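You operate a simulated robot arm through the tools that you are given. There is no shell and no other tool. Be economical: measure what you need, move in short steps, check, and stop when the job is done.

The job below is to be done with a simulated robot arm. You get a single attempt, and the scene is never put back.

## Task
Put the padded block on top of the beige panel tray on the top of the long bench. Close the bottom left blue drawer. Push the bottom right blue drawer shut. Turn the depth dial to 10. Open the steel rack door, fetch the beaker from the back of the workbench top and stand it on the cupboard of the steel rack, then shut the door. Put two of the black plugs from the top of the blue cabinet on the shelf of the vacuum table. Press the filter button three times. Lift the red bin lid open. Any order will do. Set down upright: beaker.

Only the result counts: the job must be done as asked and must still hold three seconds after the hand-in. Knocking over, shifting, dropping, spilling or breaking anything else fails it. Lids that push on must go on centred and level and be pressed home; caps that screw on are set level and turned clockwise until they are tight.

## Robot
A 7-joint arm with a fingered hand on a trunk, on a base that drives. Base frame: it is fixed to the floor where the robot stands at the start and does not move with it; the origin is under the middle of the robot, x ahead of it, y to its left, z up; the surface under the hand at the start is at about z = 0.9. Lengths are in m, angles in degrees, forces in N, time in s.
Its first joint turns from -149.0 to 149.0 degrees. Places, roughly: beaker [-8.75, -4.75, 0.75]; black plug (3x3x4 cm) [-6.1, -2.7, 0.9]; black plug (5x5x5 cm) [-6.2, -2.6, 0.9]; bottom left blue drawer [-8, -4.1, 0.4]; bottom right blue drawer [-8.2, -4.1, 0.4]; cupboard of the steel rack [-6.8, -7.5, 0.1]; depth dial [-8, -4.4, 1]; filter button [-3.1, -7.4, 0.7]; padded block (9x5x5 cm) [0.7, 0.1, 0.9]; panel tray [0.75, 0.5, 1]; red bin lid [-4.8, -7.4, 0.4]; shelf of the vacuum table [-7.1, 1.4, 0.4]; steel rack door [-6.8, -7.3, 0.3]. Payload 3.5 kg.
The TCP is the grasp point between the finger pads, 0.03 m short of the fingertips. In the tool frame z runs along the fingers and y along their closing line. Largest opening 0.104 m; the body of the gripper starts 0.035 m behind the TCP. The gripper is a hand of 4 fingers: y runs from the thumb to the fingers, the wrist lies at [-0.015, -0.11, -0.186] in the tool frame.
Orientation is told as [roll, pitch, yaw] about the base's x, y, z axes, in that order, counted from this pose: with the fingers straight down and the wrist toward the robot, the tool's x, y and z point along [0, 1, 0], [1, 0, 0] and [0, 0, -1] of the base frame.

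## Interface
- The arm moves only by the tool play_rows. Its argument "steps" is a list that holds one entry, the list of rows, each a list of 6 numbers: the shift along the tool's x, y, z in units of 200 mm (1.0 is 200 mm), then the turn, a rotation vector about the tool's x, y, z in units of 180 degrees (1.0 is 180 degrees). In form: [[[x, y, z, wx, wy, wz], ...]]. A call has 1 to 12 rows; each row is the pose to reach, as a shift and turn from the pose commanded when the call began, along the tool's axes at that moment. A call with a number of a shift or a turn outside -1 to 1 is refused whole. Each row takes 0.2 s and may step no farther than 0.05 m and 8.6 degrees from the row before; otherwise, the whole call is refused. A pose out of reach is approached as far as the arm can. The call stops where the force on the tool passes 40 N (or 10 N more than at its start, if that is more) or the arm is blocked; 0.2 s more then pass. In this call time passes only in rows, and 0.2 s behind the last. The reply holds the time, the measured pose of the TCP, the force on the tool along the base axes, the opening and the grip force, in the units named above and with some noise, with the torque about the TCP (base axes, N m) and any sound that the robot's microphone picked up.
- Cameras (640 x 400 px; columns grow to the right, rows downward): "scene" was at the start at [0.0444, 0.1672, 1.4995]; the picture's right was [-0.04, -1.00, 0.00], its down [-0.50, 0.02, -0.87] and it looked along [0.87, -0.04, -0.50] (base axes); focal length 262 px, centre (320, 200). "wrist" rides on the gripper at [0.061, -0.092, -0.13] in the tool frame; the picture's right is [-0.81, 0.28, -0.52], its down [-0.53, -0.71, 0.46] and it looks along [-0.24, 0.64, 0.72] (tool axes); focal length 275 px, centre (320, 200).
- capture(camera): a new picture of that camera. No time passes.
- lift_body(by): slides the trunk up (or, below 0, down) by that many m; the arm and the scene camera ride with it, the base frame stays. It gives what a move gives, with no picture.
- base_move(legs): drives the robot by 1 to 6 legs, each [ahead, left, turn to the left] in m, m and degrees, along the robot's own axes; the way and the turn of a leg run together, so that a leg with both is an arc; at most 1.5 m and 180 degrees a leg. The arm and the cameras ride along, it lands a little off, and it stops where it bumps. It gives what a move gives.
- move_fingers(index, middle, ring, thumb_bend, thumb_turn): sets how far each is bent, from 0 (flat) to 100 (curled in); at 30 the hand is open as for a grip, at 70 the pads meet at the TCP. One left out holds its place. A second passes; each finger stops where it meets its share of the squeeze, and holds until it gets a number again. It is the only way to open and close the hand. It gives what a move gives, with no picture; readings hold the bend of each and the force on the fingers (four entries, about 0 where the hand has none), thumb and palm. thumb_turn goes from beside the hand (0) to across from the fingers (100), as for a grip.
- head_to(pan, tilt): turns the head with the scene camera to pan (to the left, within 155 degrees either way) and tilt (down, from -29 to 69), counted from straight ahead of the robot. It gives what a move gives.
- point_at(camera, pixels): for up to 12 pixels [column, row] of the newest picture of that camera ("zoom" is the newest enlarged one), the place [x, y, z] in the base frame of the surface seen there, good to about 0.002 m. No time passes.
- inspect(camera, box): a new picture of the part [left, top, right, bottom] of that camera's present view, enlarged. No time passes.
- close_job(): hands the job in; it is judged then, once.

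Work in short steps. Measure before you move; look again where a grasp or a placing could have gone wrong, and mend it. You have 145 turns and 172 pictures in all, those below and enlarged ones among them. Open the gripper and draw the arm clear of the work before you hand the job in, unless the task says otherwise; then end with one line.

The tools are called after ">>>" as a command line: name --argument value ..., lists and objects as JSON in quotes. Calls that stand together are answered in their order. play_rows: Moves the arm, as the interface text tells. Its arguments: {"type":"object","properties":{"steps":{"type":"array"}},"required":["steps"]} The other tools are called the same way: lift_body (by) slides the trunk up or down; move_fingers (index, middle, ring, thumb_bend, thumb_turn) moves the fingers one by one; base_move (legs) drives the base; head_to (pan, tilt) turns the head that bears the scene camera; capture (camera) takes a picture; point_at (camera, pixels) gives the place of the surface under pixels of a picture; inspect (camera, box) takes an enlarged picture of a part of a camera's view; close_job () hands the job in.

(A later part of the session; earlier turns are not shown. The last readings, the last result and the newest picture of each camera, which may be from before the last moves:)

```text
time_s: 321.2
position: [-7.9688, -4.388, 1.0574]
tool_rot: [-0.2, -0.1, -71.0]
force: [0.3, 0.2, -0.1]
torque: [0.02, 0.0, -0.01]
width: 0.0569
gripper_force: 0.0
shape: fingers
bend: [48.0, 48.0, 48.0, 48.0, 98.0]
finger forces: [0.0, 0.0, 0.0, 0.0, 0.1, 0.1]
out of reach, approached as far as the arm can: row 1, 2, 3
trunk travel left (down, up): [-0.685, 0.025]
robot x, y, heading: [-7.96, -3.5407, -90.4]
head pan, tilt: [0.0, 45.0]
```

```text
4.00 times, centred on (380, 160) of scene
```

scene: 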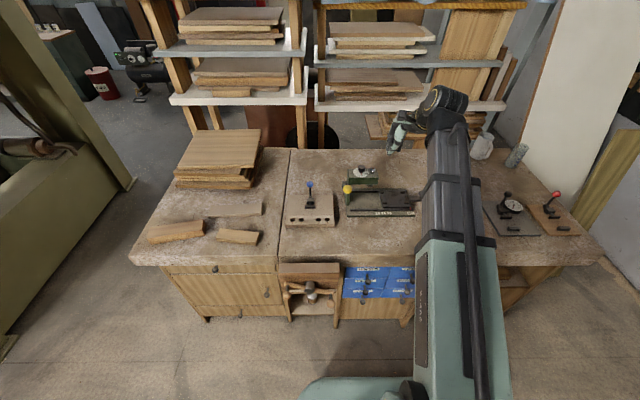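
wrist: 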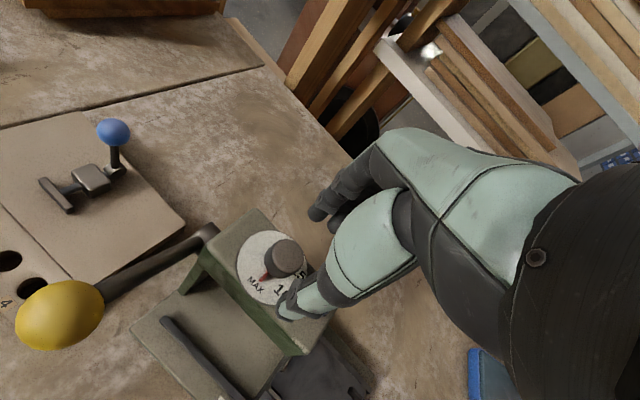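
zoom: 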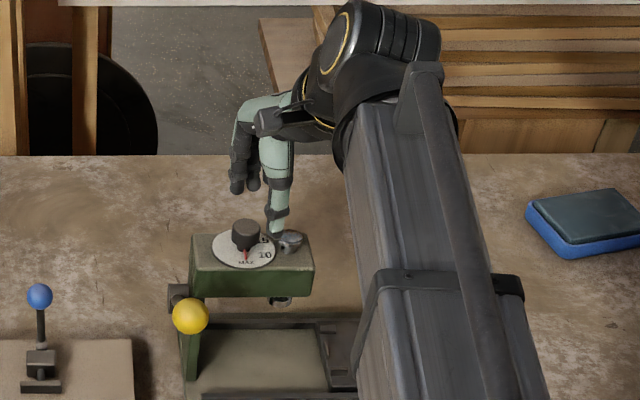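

Still 9 mm off in x; shift with a little more yaw, then check.

>>> play_rows --steps '[[[0.02, 0.01, 0, 0, 0, -0.02], [0.045, 0.02, 0, 0, 0, -0.035]]]'

>>> capture --camera "wrist"

>>> point_at --camera "wrist" --pixels '[[290, 255], [275, 258], [302, 255], [290, 242]]'

```text
time_s: 321.8
position: [-7.9584, -4.3903, 1.0556]
tool_rot: [-1.1, 0.7, -65.6]
force: [-1.5, -0.5, -0.2]
torque: [-0.02, -0.02, -0.04]
width: 0.057
gripper_force: 0.1
shape: fingers
bend: [48.0, 48.0, 48.0, 48.0, 98.0]
finger forces: [0.1, 0.0, 0.0, 0.0, 0.1, 0.0]
trunk travel left (down, up): [-0.685, 0.025]
robot x, y, heading: [-7.9631, -3.5386, -90.6]
head pan, tilt: [0.0, 45.0]
```

```text
86 pictures are left
```

wrist: 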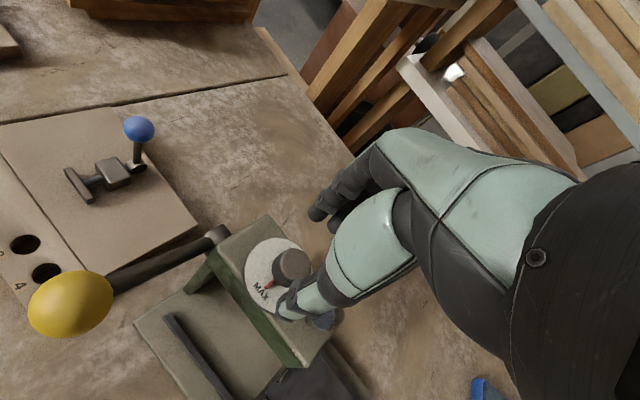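

```text
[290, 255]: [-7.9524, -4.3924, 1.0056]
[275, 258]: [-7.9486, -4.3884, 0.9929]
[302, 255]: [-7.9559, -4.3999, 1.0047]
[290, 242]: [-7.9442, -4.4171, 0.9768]
```

Well aligned (predicted TCP axis (295,267), knob (293,264)). Descend 0.042 and close on the knob.

>>> play_rows --steps '[[[0, 0, 0.1, 0, 0, 0], [0, 0, 0.18, 0, 0, 0], [0, 0, 0.21, 0, 0, 0]]]'

>>> move_fingers --index 64 --middle 64 --ring 64 --thumb_bend 64

>>> capture --camera "wrist"

```text
time_s: 322.6
position: [-7.9585, -4.3883, 1.0138]
tool_rot: [-1.1, 0.8, -65.4]
force: [0.5, -0.9, 0.0]
torque: [0.02, -0.01, -0.02]
width: 0.0567
gripper_force: 0.1
shape: fingers
bend: [48.0, 48.0, 48.0, 48.0, 98.0]
finger forces: [0.0, 0.0, 0.1, 0.0, 0.1, 0.1]
trunk travel left (down, up): [-0.685, 0.025]
robot x, y, heading: [-7.964, -3.5394, -90.5]
head pan, tilt: [0.0, 45.0]
```

```text
time_s: 323.6
position: [-7.9585, -4.3892, 1.0142]
tool_rot: [-1.1, 0.9, -65.5]
force: [0.9, -4.2, -0.3]
torque: [-0.14, -0.05, 0.0]
width: 0.022
gripper_force: 3.3
shape: fingers
bend: [60.0, 62.0, 64.0, 63.0, 97.0]
finger forces: [3.0, 2.6, 0.0, 0.0, 0.5, 0.0]
trunk travel left (down, up): [-0.685, 0.025]
robot x, y, heading: [-7.96, -3.5386, -90.7]
head pan, tilt: [0.0, 45.0]
```

```text
85 pictures are left
```

wrist: 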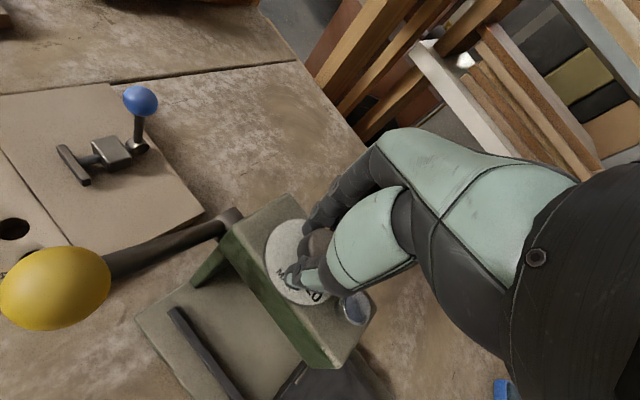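

Tighten and turn +32° CCW (first stroke).

>>> move_fingers --index 70 --middle 70 --ring 64 --thumb_bend 70

>>> play_rows --steps '[[[0, 0, 0, 0, 0, -0.036], [0, 0, 0, 0, 0, -0.072], [0, 0, 0, 0, 0, -0.108], [0, 0, 0, 0, 0, -0.144], [0, 0, 0, 0, 0, -0.18]]]'

>>> inspect --camera "wrist" --box '[220, 180, 400, 340]'

>>> inspect --camera "scene" --box '[330, 145, 410, 195]'

```text
time_s: 324.6
position: [-7.9596, -4.3901, 1.0132]
tool_rot: [-1.1, 0.8, -65.5]
force: [2.9, -8.2, -0.7]
torque: [-0.19, -0.07, 0.05]
width: 0.0198
gripper_force: 8.5
shape: fingers
bend: [61.0, 64.0, 64.0, 65.0, 97.0]
finger forces: [6.6, 5.8, 0.0, 0.0, 4.6, 0.0]
trunk travel left (down, up): [-0.685, 0.025]
robot x, y, heading: [-7.9576, -3.5373, -90.5]
head pan, tilt: [0.0, 45.0]
```

```text
time_s: 325.8
position: [-7.9587, -4.3897, 1.0132]
tool_rot: [-0.5, 1.2, -33.0]
force: [1.6, -7.5, -2.6]
torque: [-0.12, -0.03, 0.01]
width: 0.019
gripper_force: 8.7
shape: fingers
bend: [62.0, 64.0, 64.0, 65.0, 97.0]
finger forces: [4.9, 7.0, 0.0, 0.1, 5.2, 0.0]
trunk travel left (down, up): [-0.685, 0.025]
robot x, y, heading: [-7.9587, -3.5389, -90.5]
head pan, tilt: [0.0, 45.0]
```

```text
2.50 times, centred on (310, 260) of wrist
```

zoom: 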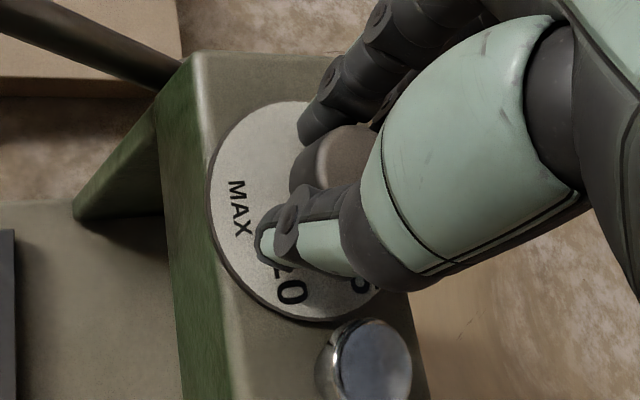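

```text
8.00 times, centred on (370, 170) of scene
```

zoom: 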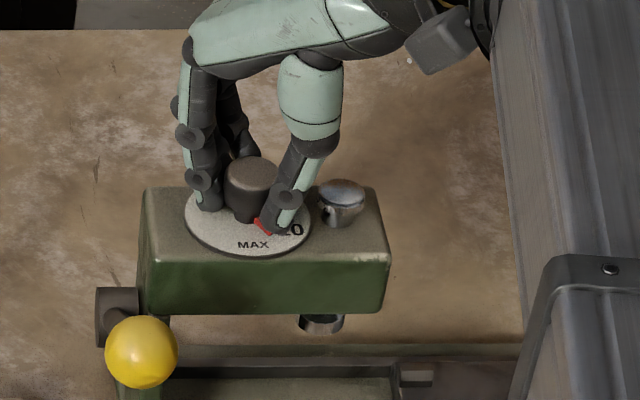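

The pointer follows (red mark moved toward 10). Release, return the hand 32°, and regrip for the second stroke.

>>> move_fingers --index 52 --middle 52 --ring 52 --thumb_bend 52

>>> play_rows --steps '[[[0, 0, 0, 0, 0, 0.036], [0, 0, 0, 0, 0, 0.072], [0, 0, 0, 0, 0, 0.108], [0, 0, 0, 0, 0, 0.144], [0, 0, 0, 0, 0, 0.18]]]'

>>> inspect --camera "scene" --box '[330, 145, 410, 195]'

>>> inspect --camera "wrist" --box '[220, 180, 400, 340]'

```text
time_s: 326.8
position: [-7.9592, -4.3882, 1.0128]
tool_rot: [-0.5, 1.1, -33.0]
force: [-0.5, -0.9, -0.5]
torque: [0.02, 0.0, -0.03]
width: 0.0466
gripper_force: 0.1
shape: fingers
bend: [52.0, 52.0, 52.0, 52.0, 97.0]
finger forces: [0.0, 0.1, 0.0, 0.0, 0.0, 0.0]
trunk travel left (down, up): [-0.685, 0.025]
robot x, y, heading: [-7.9644, -3.5367, -90.4]
head pan, tilt: [0.0, 45.0]
```

```text
time_s: 328.0
position: [-7.9597, -4.3898, 1.0132]
tool_rot: [-1.1, 0.7, -65.6]
force: [-0.1, 1.2, 0.7]
torque: [-0.02, -0.02, 0.02]
width: 0.0466
gripper_force: 0.1
shape: fingers
bend: [52.0, 52.0, 52.0, 52.0, 97.0]
finger forces: [0.0, 0.0, 0.0, 0.0, 0.1, 0.1]
trunk travel left (down, up): [-0.685, 0.025]
robot x, y, heading: [-7.964, -3.5419, -90.3]
head pan, tilt: [0.0, 45.0]
```

```text
8.00 times, centred on (370, 170) of scene
```

zoom: 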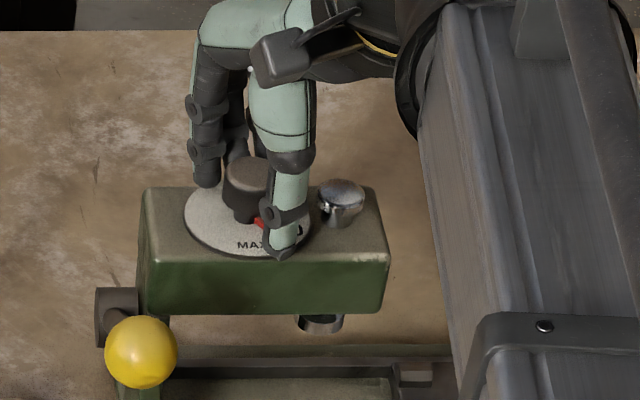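

```text
2.50 times, centred on (310, 260) of wrist
```

zoom: 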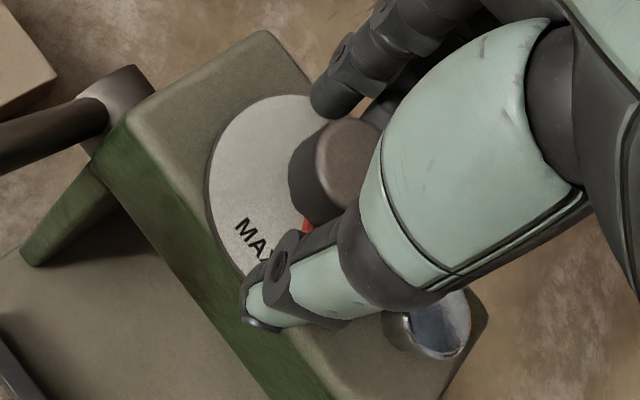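

Regrip and rotate another 32°.

>>> move_fingers --index 70 --middle 70 --ring 62 --thumb_bend 70

>>> play_rows --steps '[[[0, 0, 0, 0, 0, -0.036], [0, 0, 0, 0, 0, -0.072], [0, 0, 0, 0, 0, -0.108], [0, 0, 0, 0, 0, -0.144], [0, 0, 0, 0, 0, -0.175]]]'

>>> move_fingers --index 52 --middle 52 --ring 52 --thumb_bend 52

>>> play_rows --steps '[[[0, 0, -0.1, 0, 0, 0], [0, 0, -0.3, 0, 0, 0], [0, 0, -0.5, 0, 0, 0.02], [0, -0.2, -0.7, 0, 0, 0.06], [0, -0.4, -0.8, 0, 0, 0.1]]]'

>>> inspect --camera "scene" --box '[330, 145, 410, 195]'

>>> capture --camera "wrist"

```text
time_s: 329.0
position: [-7.9588, -4.3904, 1.0132]
tool_rot: [-1.1, 0.8, -65.5]
force: [1.5, -8.6, -0.3]
torque: [-0.19, -0.04, 0.0]
width: 0.0198
gripper_force: 8.2
shape: fingers
bend: [61.0, 64.0, 62.0, 65.0, 97.0]
finger forces: [6.6, 6.1, 0.1, 0.0, 4.3, 0.1]
trunk travel left (down, up): [-0.685, 0.025]
robot x, y, heading: [-7.9582, -3.5384, -90.3]
head pan, tilt: [0.0, 45.0]
```

```text
time_s: 330.2
position: [-7.9591, -4.3891, 1.0122]
tool_rot: [-0.5, 1.3, -33.9]
force: [2.0, -8.2, -2.6]
torque: [-0.18, -0.06, -0.05]
width: 0.0192
gripper_force: 8.4
shape: fingers
bend: [62.0, 64.0, 62.0, 65.0, 97.0]
finger forces: [4.8, 7.2, 0.0, 0.1, 4.2, 0.0]
trunk travel left (down, up): [-0.685, 0.025]
robot x, y, heading: [-7.9607, -3.5386, -90.3]
head pan, tilt: [0.0, 45.0]
```

```text
time_s: 331.2
position: [-7.9575, -4.3884, 1.0139]
tool_rot: [-0.5, 1.2, -34.0]
force: [-0.6, 0.2, 0.4]
torque: [-0.02, 0.0, -0.02]
width: 0.0464
gripper_force: 0.0
shape: fingers
bend: [52.0, 52.0, 52.0, 52.0, 97.0]
finger forces: [0.0, 0.0, 0.0, 0.0, 0.1, 0.1]
trunk travel left (down, up): [-0.685, 0.025]
robot x, y, heading: [-7.9614, -3.5412, -90.5]
head pan, tilt: [0.0, 45.0]
```

```text
refused: row 4 steps farther than a row can; nothing moved
```

```text
8.00 times, centred on (370, 170) of scene
```

zoom: 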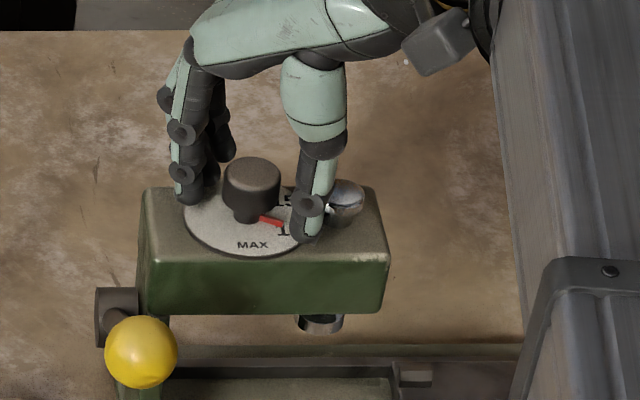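

```text
79 pictures are left
```

wrist: 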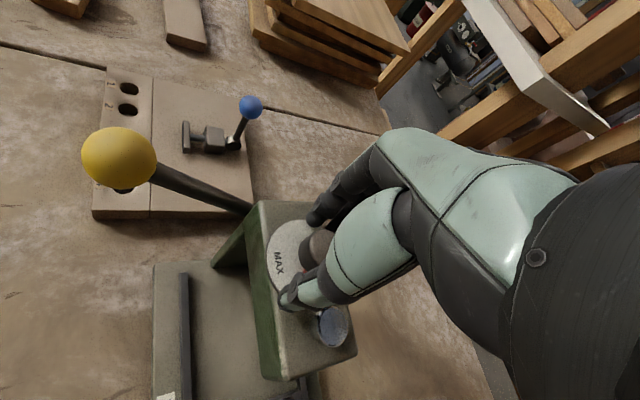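

Rise straight up and look at the pointer.

>>> play_rows --steps '[[[0, 0, -0.1, 0, 0, 0], [0, 0, -0.3, 0, 0, 0], [0, 0, -0.5, 0, 0, 0.02], [0, -0.05, -0.7, 0, 0, 0.06], [0, -0.1, -0.85, 0, 0, 0.1], [0, -0.2, -0.95, 0, 0, 0.14]]]'

>>> inspect --camera "scene" --box '[335, 150, 391, 190]'

```text
time_s: 332.6
position: [-7.9878, -4.3663, 1.2044]
tool_rot: [-0.9, 0.9, -59.3]
force: [0.1, -1.2, 0.3]
torque: [0.0, 0.03, -0.01]
width: 0.0465
gripper_force: 0.1
shape: fingers
bend: [52.0, 52.0, 52.0, 52.0, 97.0]
finger forces: [0.0, 0.0, 0.0, 0.1, 0.1, 0.0]
trunk travel left (down, up): [-0.685, 0.025]
robot x, y, heading: [-7.9605, -3.5368, -90.4]
head pan, tilt: [0.0, 45.0]
```

```text
10.00 times, centred on (363, 170) of scene
```

zoom: 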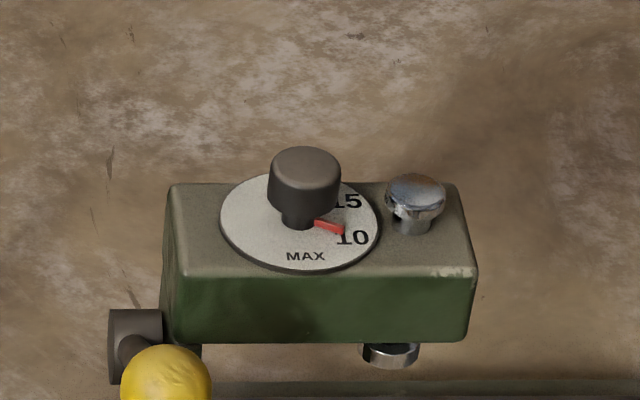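

Measure the pointer tip and label centres.

>>> point_at --camera "zoom" --pixels '[[341, 231], [325, 225], [352, 237], [305, 256], [347, 202], [221, 220], [378, 225], [300, 272], [318, 222]]'

```text
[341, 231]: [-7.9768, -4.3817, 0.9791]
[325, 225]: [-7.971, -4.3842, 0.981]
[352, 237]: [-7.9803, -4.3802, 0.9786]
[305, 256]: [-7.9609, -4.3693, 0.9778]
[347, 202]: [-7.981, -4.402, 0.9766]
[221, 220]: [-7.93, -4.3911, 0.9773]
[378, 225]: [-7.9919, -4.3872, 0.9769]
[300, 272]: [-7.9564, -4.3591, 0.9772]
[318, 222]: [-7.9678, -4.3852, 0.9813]
```

Pointer at ≈155°, matching "10" (154°). Now toward the beaker: retract, lower the trunk to normal, and try to restore the hand yaw.

>>> play_rows --steps '[[[0.12, -0.162, 0, 0, 0, 0], [0.24, -0.324, 0, 0, 0, 0], [0.36, -0.486, 0, 0, 0, 0], [0.48, -0.648, 0, 0, 0, 0], [0.595, -0.81, 0, 0, 0, 0]]]'

>>> lift_body --by -0.16

>>> play_rows --steps '[[[0, 0, -0.2, 0, 0, 0], [0, 0, -0.4, 0, 0, 0], [0, 0, -0.6, 0, 0, 0.03], [0, 0, -0.8, 0.0, 0, 0.07], [0, 0, -0.8, -0.005, 0.005, 0.11], [0, 0, -0.8, -0.005, 0.005, 0.15], [0, 0, -0.8, -0.005, 0.005, 0.17]]]'

```text
time_s: 333.8
position: [-7.9691, -4.1661, 1.2054]
tool_rot: [-1.1, 0.9, -59.2]
force: [-0.7, -0.9, -0.6]
torque: [0.01, 0.04, 0.01]
width: 0.0464
gripper_force: 0.0
shape: fingers
bend: [52.0, 52.0, 52.0, 52.0, 97.0]
finger forces: [0.0, 0.0, 0.1, 0.0, 0.1, 0.1]
trunk travel left (down, up): [-0.685, 0.025]
robot x, y, heading: [-7.9586, -3.5369, -90.5]
head pan, tilt: [0.0, 45.0]
```

```text
time_s: 335.6
position: [-7.9692, -4.1674, 1.0444]
tool_rot: [-0.9, 0.9, -59.2]
force: [-0.1, 0.5, 0.8]
torque: [0.02, -0.03, 0.0]
width: 0.0465
gripper_force: 0.1
shape: fingers
bend: [52.0, 52.0, 52.0, 52.0, 97.0]
finger forces: [0.0, 0.0, 0.0, 0.0, 0.0, 0.1]
trunk travel left (down, up): [-0.525, 0.185]
robot x, y, heading: [-7.9637, -3.5374, -90.7]
head pan, tilt: [0.0, 45.0]
```

```text
time_s: 337.2
position: [-8.0106, -4.1572, 1.208]
tool_rot: [5.2, -2.0, -82.5]
force: [0.1, -0.4, 0.4]
torque: [0.03, -0.02, 0.03]
width: 0.0463
gripper_force: 0.1
shape: fingers
bend: [52.0, 52.0, 52.0, 52.0, 97.0]
finger forces: [0.0, 0.0, 0.1, 0.1, 0.1, 0.0]
out of reach, approached as far as the arm can: row 4, 5, 6, 7
trunk travel left (down, up): [-0.525, 0.185]
robot x, y, heading: [-7.9578, -3.5401, -90.3]
head pan, tilt: [0.0, 45.0]
```

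Some wrist joint limits yaw to ≥ heading+15°; I'll just work with yaw +25°. Move base to x≈-8.68 and look at the beaker.

>>> play_rows --steps '[[[0, 0, 0, 0.005, -0.015, -0.04], [0, 0, 0, 0.011, -0.03, -0.08], [0, 0, 0, 0.011, -0.03, -0.1]]]'

>>> base_move --legs '[[0, -0.7, 0]]'

>>> capture --camera "scene"

```text
time_s: 338.1
position: [-8.0107, -4.1559, 1.2102]
tool_rot: [-0.7, -0.7, -64.2]
force: [-0.5, 0.0, -0.3]
torque: [0.03, 0.01, 0.0]
width: 0.0465
gripper_force: 0.1
shape: fingers
bend: [52.0, 52.0, 52.0, 52.0, 97.0]
finger forces: [0.0, 0.0, 0.1, 0.1, 0.0, 0.0]
trunk travel left (down, up): [-0.525, 0.185]
robot x, y, heading: [-7.9645, -3.5414, -90.5]
head pan, tilt: [0.0, 45.0]
```

```text
time_s: 341.9
position: [-8.7097, -4.151, 1.2091]
tool_rot: [-0.6, -0.7, -64.4]
force: [-0.2, 0.3, 1.0]
torque: [-0.04, 0.0, 0.01]
width: 0.0464
gripper_force: 0.0
shape: fingers
bend: [52.0, 52.0, 52.0, 52.0, 97.0]
finger forces: [0.1, 0.0, 0.1, 0.0, 0.0, 0.0]
trunk travel left (down, up): [-0.525, 0.185]
robot x, y, heading: [-8.6559, -3.5374, -90.1]
head pan, tilt: [0.0, 45.0]
```

```text
77 pictures are left
```

scene: 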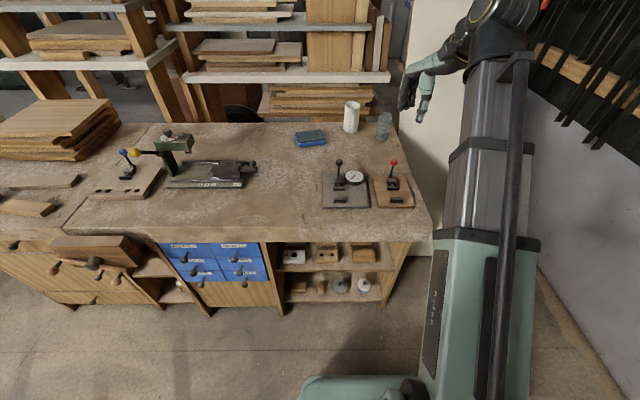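

Beaker at (383,126). Zoom in and measure.

>>> inspect --camera "scene" --box '[330, 90, 420, 150]'

>>> point_at --camera "zoom" --pixels '[[375, 345], [335, 330], [410, 330], [380, 160], [345, 170], [420, 170], [380, 250], [480, 300], [150, 200], [420, 345]]'

```text
6.67 times, centred on (375, 120) of scene
```

zoom: 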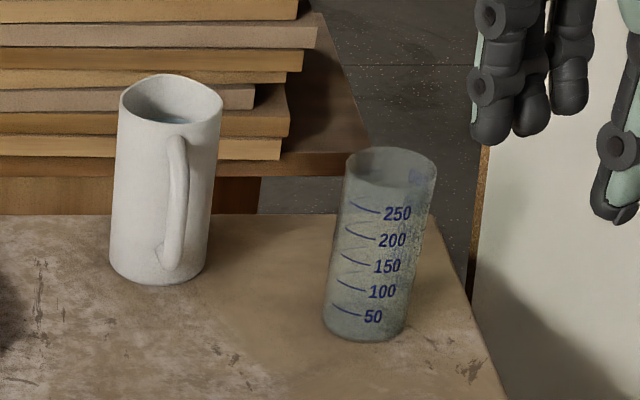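

```text
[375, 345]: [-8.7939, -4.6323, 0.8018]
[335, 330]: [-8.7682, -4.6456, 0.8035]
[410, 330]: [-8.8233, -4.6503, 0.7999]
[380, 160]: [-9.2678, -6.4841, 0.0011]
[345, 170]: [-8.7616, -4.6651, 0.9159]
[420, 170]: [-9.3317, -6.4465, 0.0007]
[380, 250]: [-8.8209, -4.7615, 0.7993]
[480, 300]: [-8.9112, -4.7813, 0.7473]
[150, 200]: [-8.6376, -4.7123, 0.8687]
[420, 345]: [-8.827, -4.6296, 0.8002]
```

Beaker: centre ≈(-8.795,-4.668), Ø≈0.06, height 0.80–0.92. Drive 0.2 ahead and 0.1 right, then measure again with the wrist camera.

>>> base_move --legs '[[0.2, -0.1, 0]]'

>>> move_fingers --index 30 --middle 30 --ring 30 --thumb_bend 30

>>> capture --camera "wrist"

```text
time_s: 343.6
position: [-8.8095, -4.3531, 1.2083]
tool_rot: [-0.7, -0.7, -64.3]
force: [-0.2, -0.8, 0.2]
torque: [0.02, 0.02, 0.01]
width: 0.0465
gripper_force: 0.0
shape: fingers
bend: [52.0, 52.0, 52.0, 52.0, 97.0]
finger forces: [0.1, 0.0, 0.1, 0.0, 0.0, 0.0]
trunk travel left (down, up): [-0.525, 0.185]
robot x, y, heading: [-8.7599, -3.7372, -90.4]
head pan, tilt: [0.0, 45.0]
```

```text
time_s: 344.6
position: [-8.8105, -4.3519, 1.2101]
tool_rot: [-0.7, -0.8, -64.4]
force: [-0.8, 0.6, 0.6]
torque: [0.01, 0.01, 0.0]
width: 0.1025
gripper_force: 0.2
shape: fingers
bend: [30.0, 30.0, 30.0, 30.0, 97.0]
finger forces: [0.0, 0.0, 0.0, 0.0, 0.0, 0.1]
trunk travel left (down, up): [-0.525, 0.185]
robot x, y, heading: [-8.7602, -3.7351, -90.3]
head pan, tilt: [0.0, 45.0]
```

```text
75 pictures are left
```

wrist: 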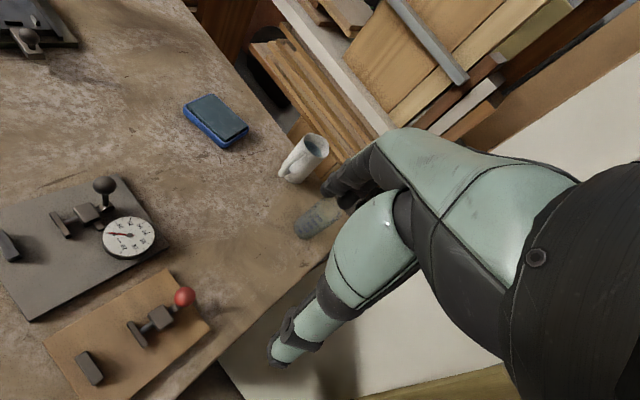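

Move halfway, and check the shelf rack clearance behind the beaker.

>>> play_rows --steps '[[[-0.08, 0.185, 0, 0, 0, 0], [-0.155, 0.365, 0, 0, 0, 0], [-0.235, 0.55, 0, 0, 0, 0], [-0.31, 0.73, 0, 0, 0, 0]]]'

>>> capture --camera "scene"

>>> point_at --camera "scene" --pixels '[[320, 60], [330, 78], [300, 100], [380, 70], [340, 25], [370, 130], [395, 95]]'

```text
time_s: 345.6
position: [-8.8039, -4.512, 1.2111]
tool_rot: [-0.6, -0.8, -64.3]
force: [0.1, 0.4, 0.3]
torque: [-0.01, -0.01, -0.01]
width: 0.103
gripper_force: 0.0
shape: fingers
bend: [30.0, 30.0, 30.0, 30.0, 97.0]
finger forces: [0.0, 0.0, 0.0, 0.1, 0.0, 0.0]
trunk travel left (down, up): [-0.525, 0.185]
robot x, y, heading: [-8.7604, -3.7305, -90.2]
head pan, tilt: [0.0, 45.0]
```

```text
74 pictures are left
```

scene: 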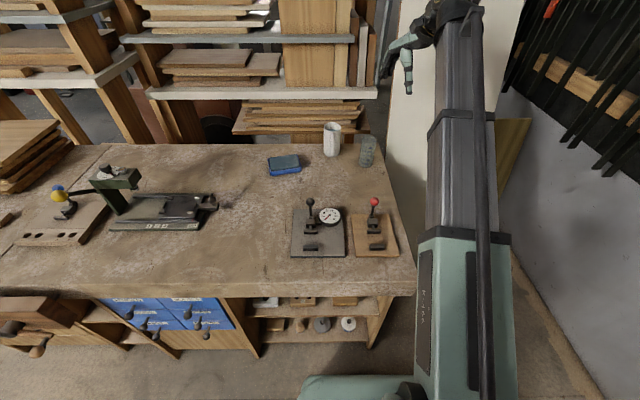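

```text
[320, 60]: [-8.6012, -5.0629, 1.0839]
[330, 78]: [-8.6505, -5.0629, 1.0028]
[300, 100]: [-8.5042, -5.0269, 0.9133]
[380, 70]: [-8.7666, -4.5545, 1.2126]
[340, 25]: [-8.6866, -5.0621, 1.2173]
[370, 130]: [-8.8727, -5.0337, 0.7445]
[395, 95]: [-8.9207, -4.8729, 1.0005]
```

Rack front is at y≈-5.06, clear. Continue above the beaker and lower to z≈1.0.

>>> play_rows --steps '[[[-0.08, 0.185, 0, 0, 0, 0], [-0.155, 0.365, 0, 0, 0, 0], [-0.235, 0.55, 0, 0, 0, 0], [-0.31, 0.72, 0, 0, 0, 0], [-0.31, 0.72, 0.24, 0, 0, 0], [-0.31, 0.72, 0.48, 0, 0, 0], [-0.31, 0.72, 0.72, 0, 0, 0], [-0.31, 0.72, 0.9, 0, 0, 0]]]'

>>> capture --camera "wrist"

>>> inspect --camera "scene" --box '[300, 60, 440, 180]'

```text
time_s: 347.4
position: [-8.7982, -4.6734, 1.0349]
tool_rot: [-0.7, -0.8, -64.3]
force: [0.4, 0.1, -0.3]
torque: [0.01, -0.01, 0.02]
width: 0.1029
gripper_force: 0.2
shape: fingers
bend: [30.0, 30.0, 30.0, 30.0, 97.0]
finger forces: [0.0, 0.1, 0.0, 0.0, 0.0, 0.1]
trunk travel left (down, up): [-0.525, 0.185]
robot x, y, heading: [-8.76, -3.7343, -90.5]
head pan, tilt: [0.0, 45.0]
```

```text
73 pictures are left
```

wrist: 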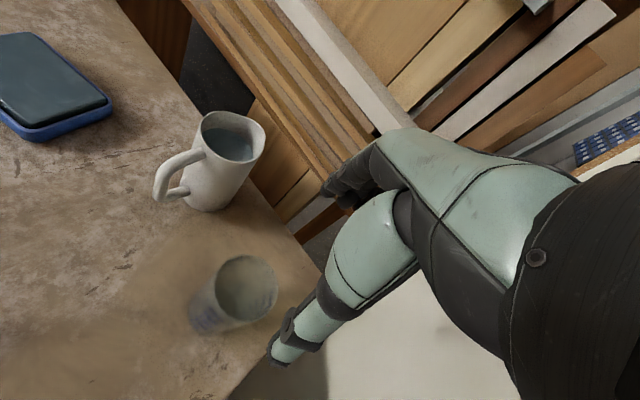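

```text
3.33 times, centred on (370, 120) of scene
```

zoom: 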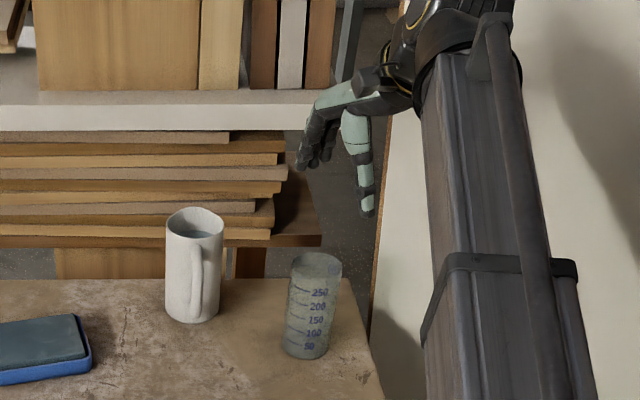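

By the wrist view (rim centre (247,288) vs predicted axis (262,288)) I shift 13 mm/-10 mm in tool x/y, then descend in steps.

>>> play_rows --steps '[[[0.067, -0.05, 0, 0, 0, 0], [0.067, -0.05, 0.2, 0, 0, 0], [0.067, -0.05, 0.4, 0, 0, 0]]]'

>>> capture --camera "wrist"

```text
time_s: 348.2
position: [-8.7895, -4.6582, 0.9535]
tool_rot: [-0.7, -0.6, -64.3]
force: [-0.8, -0.6, -0.7]
torque: [0.0, 0.01, 0.04]
width: 0.1028
gripper_force: 0.0
shape: fingers
bend: [30.0, 30.0, 30.0, 30.0, 97.0]
finger forces: [0.0, 0.1, 0.0, 0.0, 0.1, 0.0]
trunk travel left (down, up): [-0.525, 0.185]
robot x, y, heading: [-8.7571, -3.7345, -90.6]
head pan, tilt: [0.0, 45.0]
```

```text
71 pictures are left
```

wrist: 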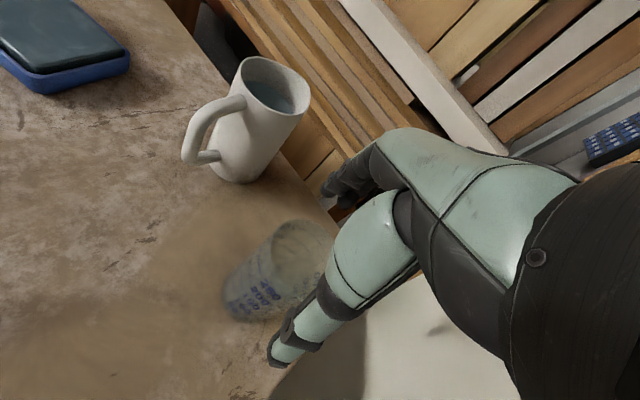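

Rim centre matches the predicted axis. Descend 0.058 and grip gently.

>>> play_rows --steps '[[[0, 0, 0.12, 0, 0, 0], [0, 0, 0.22, 0, 0, 0], [0, 0, 0.29, 0, 0, 0]]]'

>>> move_fingers --index 56 --middle 56 --ring 56 --thumb_bend 56

>>> capture --camera "wrist"

```text
time_s: 349.0
position: [-8.7901, -4.6575, 0.8966]
tool_rot: [-0.7, -0.6, -64.5]
force: [1.2, -1.2, 0.2]
torque: [-0.01, 0.02, 0.02]
width: 0.1027
gripper_force: 0.0
shape: fingers
bend: [30.0, 30.0, 30.0, 30.0, 97.0]
finger forces: [0.2, 0.1, 0.0, 0.0, 0.0, 0.1]
trunk travel left (down, up): [-0.525, 0.185]
robot x, y, heading: [-8.7609, -3.7337, -90.4]
head pan, tilt: [0.0, 45.0]
```

```text
time_s: 350.0
position: [-8.7897, -4.6579, 0.8955]
tool_rot: [-0.7, -0.6, -64.3]
force: [0.5, -0.1, -0.6]
torque: [0.0, 0.03, 0.0]
width: 0.0525
gripper_force: 8.0
shape: fingers
bend: [51.0, 52.0, 56.0, 51.0, 97.0]
finger forces: [4.2, 3.4, 0.0, 0.1, 8.1, 0.1]
trunk travel left (down, up): [-0.525, 0.185]
robot x, y, heading: [-8.7612, -3.7343, -90.3]
head pan, tilt: [0.0, 45.0]
```

```text
70 pictures are left
```

wrist: 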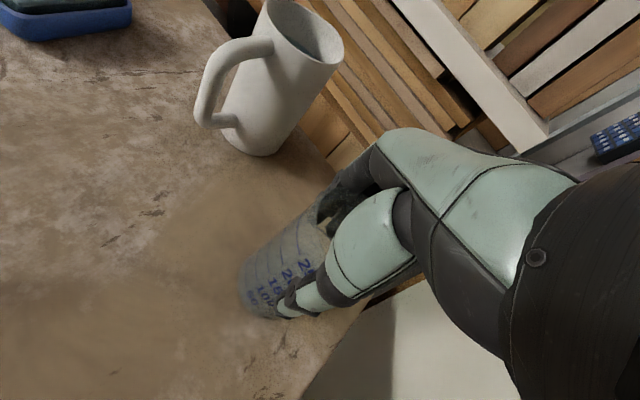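

Firm up slightly and lift the beaker; I'll carry it along to the steel rack and set it down nearby while opening the door.

>>> move_fingers --index 60 --middle 60 --ring 60 --thumb_bend 60

>>> play_rows --steps '[[[0, 0, -0.1, 0, 0, 0], [0, 0, -0.3, 0, 0, 0], [0, 0, -0.5, 0, 0, 0], [0, 0, -0.7, 0, 0, 0], [0, 0, -0.9, 0, 0, 0]]]'

>>> capture --camera "wrist"

```text
time_s: 351.0
position: [-8.7897, -4.6578, 0.8962]
tool_rot: [-0.6, -0.7, -64.3]
force: [0.4, -0.4, -0.1]
torque: [-0.03, -0.01, 0.02]
width: 0.0514
gripper_force: 11.9
shape: fingers
bend: [52.0, 54.0, 59.0, 51.0, 96.0]
finger forces: [6.1, 5.6, 0.5, 0.0, 12.4, 0.0]
trunk travel left (down, up): [-0.525, 0.185]
robot x, y, heading: [-8.7599, -3.7343, -90.3]
head pan, tilt: [0.0, 45.0]
```

```text
time_s: 352.2
position: [-8.7889, -4.6549, 1.0766]
tool_rot: [-0.7, -0.7, -64.2]
force: [0.3, -0.2, -0.7]
torque: [-0.01, 0.02, 0.01]
width: 0.0513
gripper_force: 12.0
shape: fingers
bend: [52.0, 54.0, 59.0, 51.0, 96.0]
finger forces: [6.0, 5.5, 0.3, 0.0, 12.0, 0.0]
trunk travel left (down, up): [-0.525, 0.185]
robot x, y, heading: [-8.7601, -3.7319, -90.4]
head pan, tilt: [0.0, 45.0]
```

```text
69 pictures are left
```

wrist: 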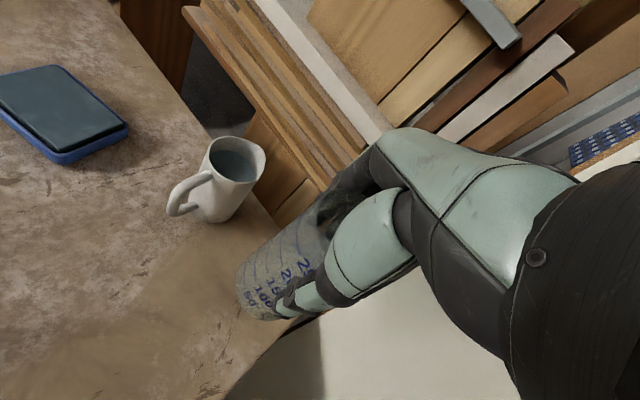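

Retract with the beaker, back off, and drive left to the gap between press and bench.

>>> play_rows --steps '[[[0.08, -0.17, -0.1, 0, 0, 0], [0.16, -0.34, -0.2, 0, 0, 0], [0.24, -0.51, -0.3, 0, 0, 0], [0.325, -0.675, -0.4, 0, 0, 0], [0.4, -0.84, -0.45, 0, 0, 0], [0.47, -0.98, -0.5, 0, 0, 0]]]'

>>> base_move --legs '[[-0.6, 0, 0], [0, 1.5, 0], [0, 0.5, 0]]'

>>> head_to --pan 0 --tilt 25

>>> capture --camera "scene"

```text
time_s: 353.6
position: [-8.7889, -4.4358, 1.1724]
tool_rot: [-0.7, -0.7, -64.3]
force: [0.1, -0.4, -0.1]
torque: [0.02, 0.01, 0.02]
width: 0.051
gripper_force: 11.7
shape: fingers
bend: [52.0, 54.0, 59.0, 51.0, 96.0]
finger forces: [6.0, 5.5, 0.3, 0.0, 12.1, 0.0]
trunk travel left (down, up): [-0.525, 0.185]
robot x, y, heading: [-8.7602, -3.7351, -90.3]
head pan, tilt: [0.0, 45.0]
```

```text
time_s: 366.6
position: [-6.7752, -3.8367, 1.1736]
tool_rot: [-0.6, -0.7, -64.0]
force: [-1.2, -0.2, -0.6]
torque: [-0.01, 0.04, 0.03]
width: 0.0514
gripper_force: 11.8
shape: fingers
bend: [52.0, 54.0, 59.0, 51.0, 96.0]
finger forces: [6.0, 5.5, 0.3, 0.1, 12.0, 0.0]
trunk travel left (down, up): [-0.525, 0.185]
robot x, y, heading: [-6.7487, -3.1318, -90.2]
head pan, tilt: [0.0, 45.0]
```

```text
time_s: 367.4
position: [-6.7751, -3.8349, 1.1732]
tool_rot: [-0.8, -0.6, -64.0]
force: [-1.0, -0.7, -0.4]
torque: [0.02, 0.01, -0.01]
width: 0.0514
gripper_force: 11.7
shape: fingers
bend: [52.0, 54.0, 59.0, 51.0, 96.0]
finger forces: [5.9, 5.5, 0.2, 0.1, 12.1, 0.1]
trunk travel left (down, up): [-0.525, 0.185]
robot x, y, heading: [-6.7534, -3.1321, -90.3]
head pan, tilt: [0.0, 25.0]
```

```text
68 pictures are left
```

scene: 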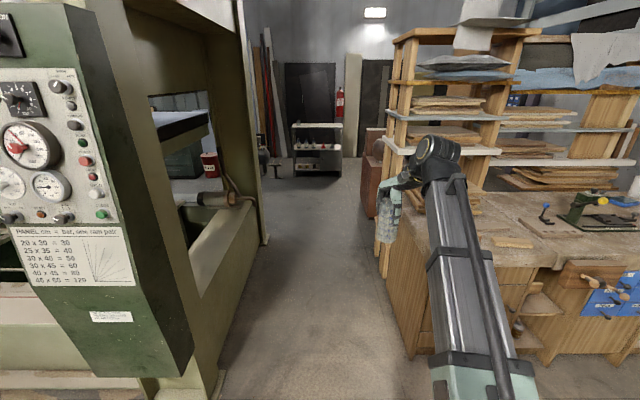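

The steel rack is at (316,150) down the corridor. Measure the corridor.

>>> inspect --camera "scene" --box '[240, 80, 400, 200]'

>>> point_at --camera "scene" --pixels '[[265, 242], [215, 380], [190, 370], [410, 355], [380, 275], [372, 215], [315, 127], [293, 160], [340, 165], [318, 190], [270, 175], [235, 200]]'

```text
3.33 times, centred on (320, 140) of scene
```

zoom: 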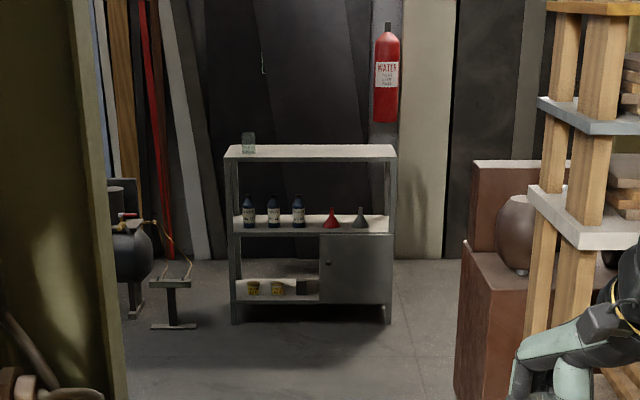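

```text
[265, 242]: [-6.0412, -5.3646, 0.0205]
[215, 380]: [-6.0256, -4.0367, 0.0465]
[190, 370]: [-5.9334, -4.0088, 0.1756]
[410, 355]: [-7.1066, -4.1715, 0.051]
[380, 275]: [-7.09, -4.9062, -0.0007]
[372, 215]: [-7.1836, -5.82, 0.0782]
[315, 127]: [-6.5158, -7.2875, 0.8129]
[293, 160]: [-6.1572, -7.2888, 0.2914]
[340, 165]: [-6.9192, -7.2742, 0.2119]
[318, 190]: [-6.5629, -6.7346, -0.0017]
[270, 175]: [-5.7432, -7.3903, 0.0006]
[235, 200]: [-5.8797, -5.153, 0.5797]
```

Corridor is 1.05 m wide (centre x≈-6.57); rack front y≈-7.28, top z≈0.81, cupboard bottom right with knob on its left. Drive down the corridor.

>>> base_move --legs '[[0, 0.18, 0.3], [1.5, 0, 0], [1.3, 0, 0]]'

>>> head_to --pan -3 --tilt 40

>>> capture --camera "scene"

```text
time_s: 382.1
position: [-6.5673, -6.6505, 1.1724]
tool_rot: [-0.7, -0.7, -63.7]
force: [-1.2, 0.4, -1.2]
torque: [0.0, 0.0, 0.0]
width: 0.0511
gripper_force: 11.8
shape: fingers
bend: [52.0, 54.0, 59.0, 51.0, 96.0]
finger forces: [6.0, 5.5, 0.4, 0.0, 12.1, 0.0]
trunk travel left (down, up): [-0.525, 0.185]
robot x, y, heading: [-6.5499, -5.9467, -90.0]
head pan, tilt: [0.0, 25.0]
```

```text
time_s: 382.9
position: [-6.5677, -6.6493, 1.1725]
tool_rot: [-0.8, -0.7, -63.8]
force: [-0.2, 0.3, -0.2]
torque: [0.0, -0.02, -0.01]
width: 0.0515
gripper_force: 12.0
shape: fingers
bend: [52.0, 54.0, 59.0, 51.0, 96.0]
finger forces: [6.0, 5.5, 0.3, 0.0, 12.1, 0.0]
trunk travel left (down, up): [-0.525, 0.185]
robot x, y, heading: [-6.5431, -5.9449, -89.6]
head pan, tilt: [-3.0, 40.0]
```

```text
66 pictures are left
```

scene: 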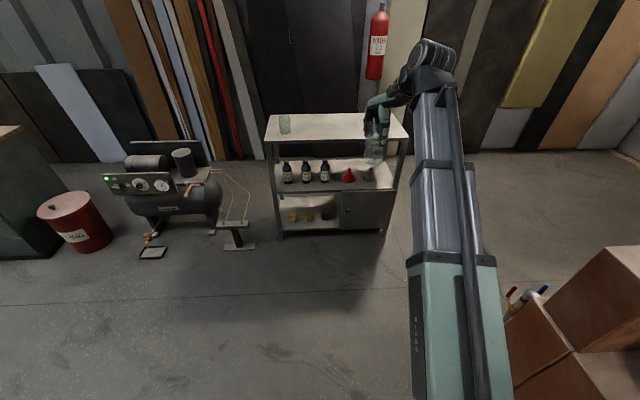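

Zoom on the rack and measure the cupboard.

>>> inspect --camera "scene" --box '[255, 100, 415, 240]'

>>> point_at --camera "zoom" --pixels '[[345, 440], [358, 440], [345, 375], [515, 390], [350, 520], [500, 525], [60, 130], [585, 145], [350, 130], [370, 310], [490, 310], [300, 410]]'

```text
2.86 times, centred on (335, 170) of scene
```

zoom: 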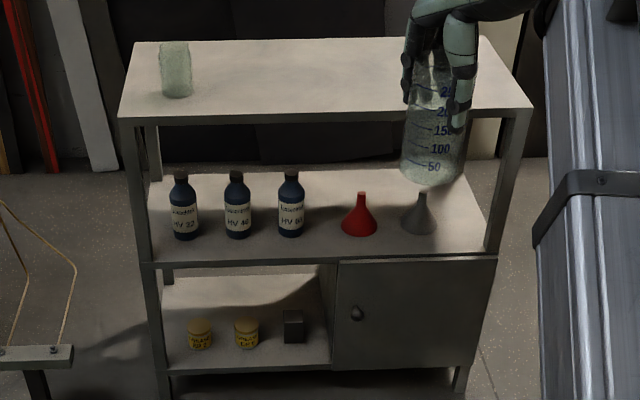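

```text
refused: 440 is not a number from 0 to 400
```

>>> point_at --camera "zoom" --pixels '[[357, 313], [345, 300], [340, 264], [495, 262], [335, 368], [470, 368], [125, 110], [530, 105], [300, 45], [250, 300], [240, 355], [430, 300]]'

```text
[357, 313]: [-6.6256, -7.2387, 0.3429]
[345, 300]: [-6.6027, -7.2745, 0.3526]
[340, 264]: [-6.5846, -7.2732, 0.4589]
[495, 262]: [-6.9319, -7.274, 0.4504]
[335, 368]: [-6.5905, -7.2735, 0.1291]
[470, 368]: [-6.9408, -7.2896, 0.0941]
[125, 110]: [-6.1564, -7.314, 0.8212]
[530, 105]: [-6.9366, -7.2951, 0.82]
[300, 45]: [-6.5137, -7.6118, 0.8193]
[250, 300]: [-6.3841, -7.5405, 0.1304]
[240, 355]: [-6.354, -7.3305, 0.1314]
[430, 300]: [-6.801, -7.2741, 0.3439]
```

Cupboard door: x -6.585…-6.935, z 0.13…0.455, knob (-6.626,-7.239,0.343). I'll park the beaker on the rack top at ≈(-6.72,-7.42). Drive closer and go above it.

>>> base_move --legs '[[0.6, -0.1, 0]]'

>>> play_rows --steps '[[[-0.12, 0.13, 0, 0, 0, 0], [-0.24, 0.26, 0, 0, 0, 0], [-0.36, 0.39, 0, 0, 0, 0], [-0.48, 0.52, 0, 0, 0, 0], [-0.6, 0.65, 0, 0, 0, 0], [-0.6, 0.65, 0.24, 0, 0, 0], [-0.6, 0.65, 0.48, 0, 0, 0], [-0.6, 0.65, 0.72, 0, 0, 0], [-0.6, 0.65, 0.95, 0, 0, 0]]]'

>>> capture --camera "wrist"

>>> capture --camera "scene"

```text
time_s: 386.4
position: [-6.6665, -7.2575, 1.1731]
tool_rot: [-0.6, -0.7, -63.9]
force: [0.0, 0.1, 0.0]
torque: [0.02, -0.01, -0.05]
width: 0.0512
gripper_force: 11.5
shape: fingers
bend: [52.0, 54.0, 59.0, 51.0, 96.0]
finger forces: [5.9, 5.5, 0.3, 0.0, 12.1, 0.0]
trunk travel left (down, up): [-0.525, 0.185]
robot x, y, heading: [-6.6457, -6.5601, -90.1]
head pan, tilt: [-3.0, 40.0]
```

```text
time_s: 388.4
position: [-6.7183, -7.4306, 0.9851]
tool_rot: [-0.7, -0.7, -63.9]
force: [0.1, 0.1, -0.4]
torque: [0.04, -0.01, 0.02]
width: 0.0512
gripper_force: 11.7
shape: fingers
bend: [52.0, 54.0, 60.0, 51.0, 96.0]
finger forces: [5.9, 5.5, 0.2, 0.1, 11.9, 0.0]
trunk travel left (down, up): [-0.525, 0.185]
robot x, y, heading: [-6.6453, -6.5564, -89.8]
head pan, tilt: [-3.0, 40.0]
```

```text
64 pictures are left
```

wrist: 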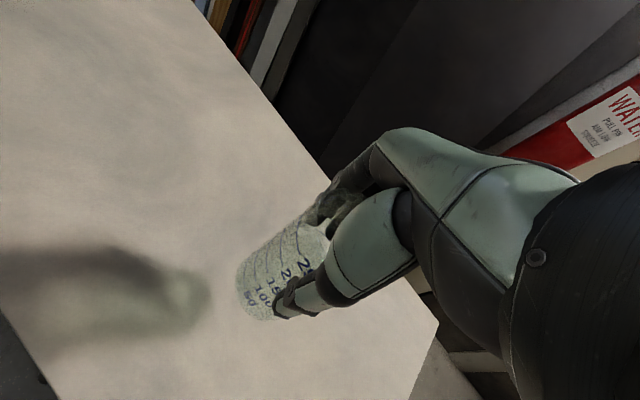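

```text
63 pictures are left
```

scene: 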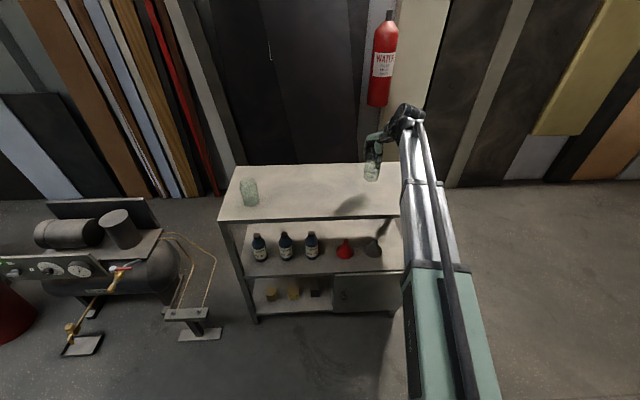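

Lower to the rack top slowly until contact.

>>> play_rows --steps '[[[0, 0, 0.15, 0, 0, 0], [0, 0, 0.28, 0, 0, 0], [0, 0, 0.315, 0, 0, 0], [0, 0, 0.335, 0, 0, 0], [0, 0, 0.35, 0, 0, 0]]]'

```text
time_s: 389.6
position: [-6.7187, -7.4328, 0.9157]
tool_rot: [-0.7, -0.8, -63.9]
force: [0.4, 0.2, 4.1]
torque: [-0.03, 0.06, -0.01]
width: 0.051
gripper_force: 12.1
shape: fingers
bend: [52.0, 54.0, 60.0, 51.0, 96.0]
finger forces: [6.2, 5.5, 0.5, 0.0, 12.4, 0.1]
trunk travel left (down, up): [-0.525, 0.185]
robot x, y, heading: [-6.6471, -6.5549, -90.0]
head pan, tilt: [-3.0, 40.0]
```

Contact. Release, rise clear, and retract.

>>> move_fingers --index 30 --middle 30 --ring 30 --thumb_bend 30

>>> play_rows --steps '[[[0, 0, -0.15, 0, 0, 0], [0, 0, -0.35, 0, 0, 0], [0, 0, -0.55, 0, 0, 0], [0, 0, -0.75, 0, 0, 0], [0.05, -0.1, -0.95, 0, 0, 0], [0.15, -0.3, -0.95, 0, 0, 0], [0.25, -0.5, -0.95, 0, 0, 0], [0.35, -0.7, -0.95, 0, 0, 0], [0.45, -0.9, -0.95, 0, 0, 0]]]'

>>> base_move --legs '[[-0.1, 0.2, 0]]'

>>> lift_body --by -0.4

>>> capture --camera "scene"

```text
time_s: 390.6
position: [-6.7184, -7.4332, 0.915]
tool_rot: [-0.7, -0.6, -64.0]
force: [0.1, 0.1, -0.2]
torque: [0.02, 0.0, 0.01]
width: 0.1027
gripper_force: 0.0
shape: fingers
bend: [30.0, 30.0, 30.0, 30.0, 97.0]
finger forces: [0.0, 0.1, 0.0, 0.0, 0.0, 0.0]
trunk travel left (down, up): [-0.525, 0.185]
robot x, y, heading: [-6.6425, -6.5561, -89.9]
head pan, tilt: [-3.0, 40.0]
```

```text
time_s: 392.6
position: [-6.7161, -7.2267, 1.1027]
tool_rot: [-0.7, -0.8, -63.9]
force: [0.4, 0.5, 0.4]
torque: [-0.01, 0.02, 0.02]
width: 0.1026
gripper_force: 0.1
shape: fingers
bend: [30.0, 30.0, 30.0, 30.0, 97.0]
finger forces: [0.0, 0.1, 0.1, 0.0, 0.0, 0.0]
trunk travel left (down, up): [-0.525, 0.185]
robot x, y, heading: [-6.6424, -6.5562, -89.8]
head pan, tilt: [-3.0, 40.0]
```

```text
time_s: 394.3
position: [-6.5136, -7.1265, 1.1032]
tool_rot: [-0.7, -0.6, -63.9]
force: [0.2, 0.1, 0.1]
torque: [-0.03, 0.01, 0.0]
width: 0.1028
gripper_force: 0.1
shape: fingers
bend: [30.0, 30.0, 30.0, 30.0, 97.0]
finger forces: [0.0, 0.0, 0.0, 0.0, 0.0, 0.1]
trunk travel left (down, up): [-0.525, 0.185]
robot x, y, heading: [-6.4422, -6.4604, -90.0]
head pan, tilt: [-3.0, 40.0]
```

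```text
time_s: 398.1
position: [-6.5145, -7.1271, 0.7029]
tool_rot: [-0.8, -0.7, -63.9]
force: [-0.2, 0.7, -0.1]
torque: [0.02, -0.03, 0.01]
width: 0.1028
gripper_force: 0.0
shape: fingers
bend: [30.0, 30.0, 30.0, 30.0, 97.0]
finger forces: [0.0, 0.0, 0.0, 0.1, 0.0, 0.0]
trunk travel left (down, up): [-0.125, 0.585]
robot x, y, heading: [-6.4411, -6.4558, -89.8]
head pan, tilt: [-3.0, 40.0]
```

```text
62 pictures are left
```

scene: 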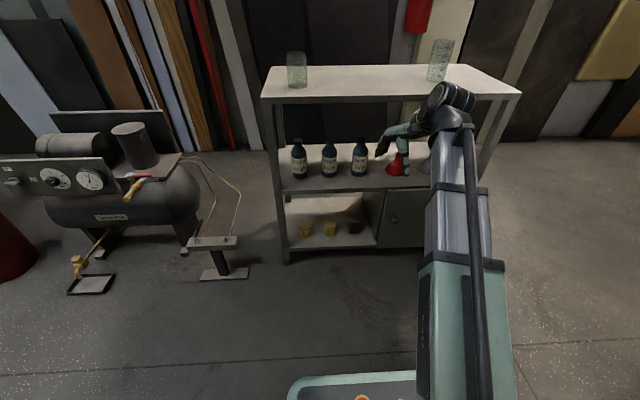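

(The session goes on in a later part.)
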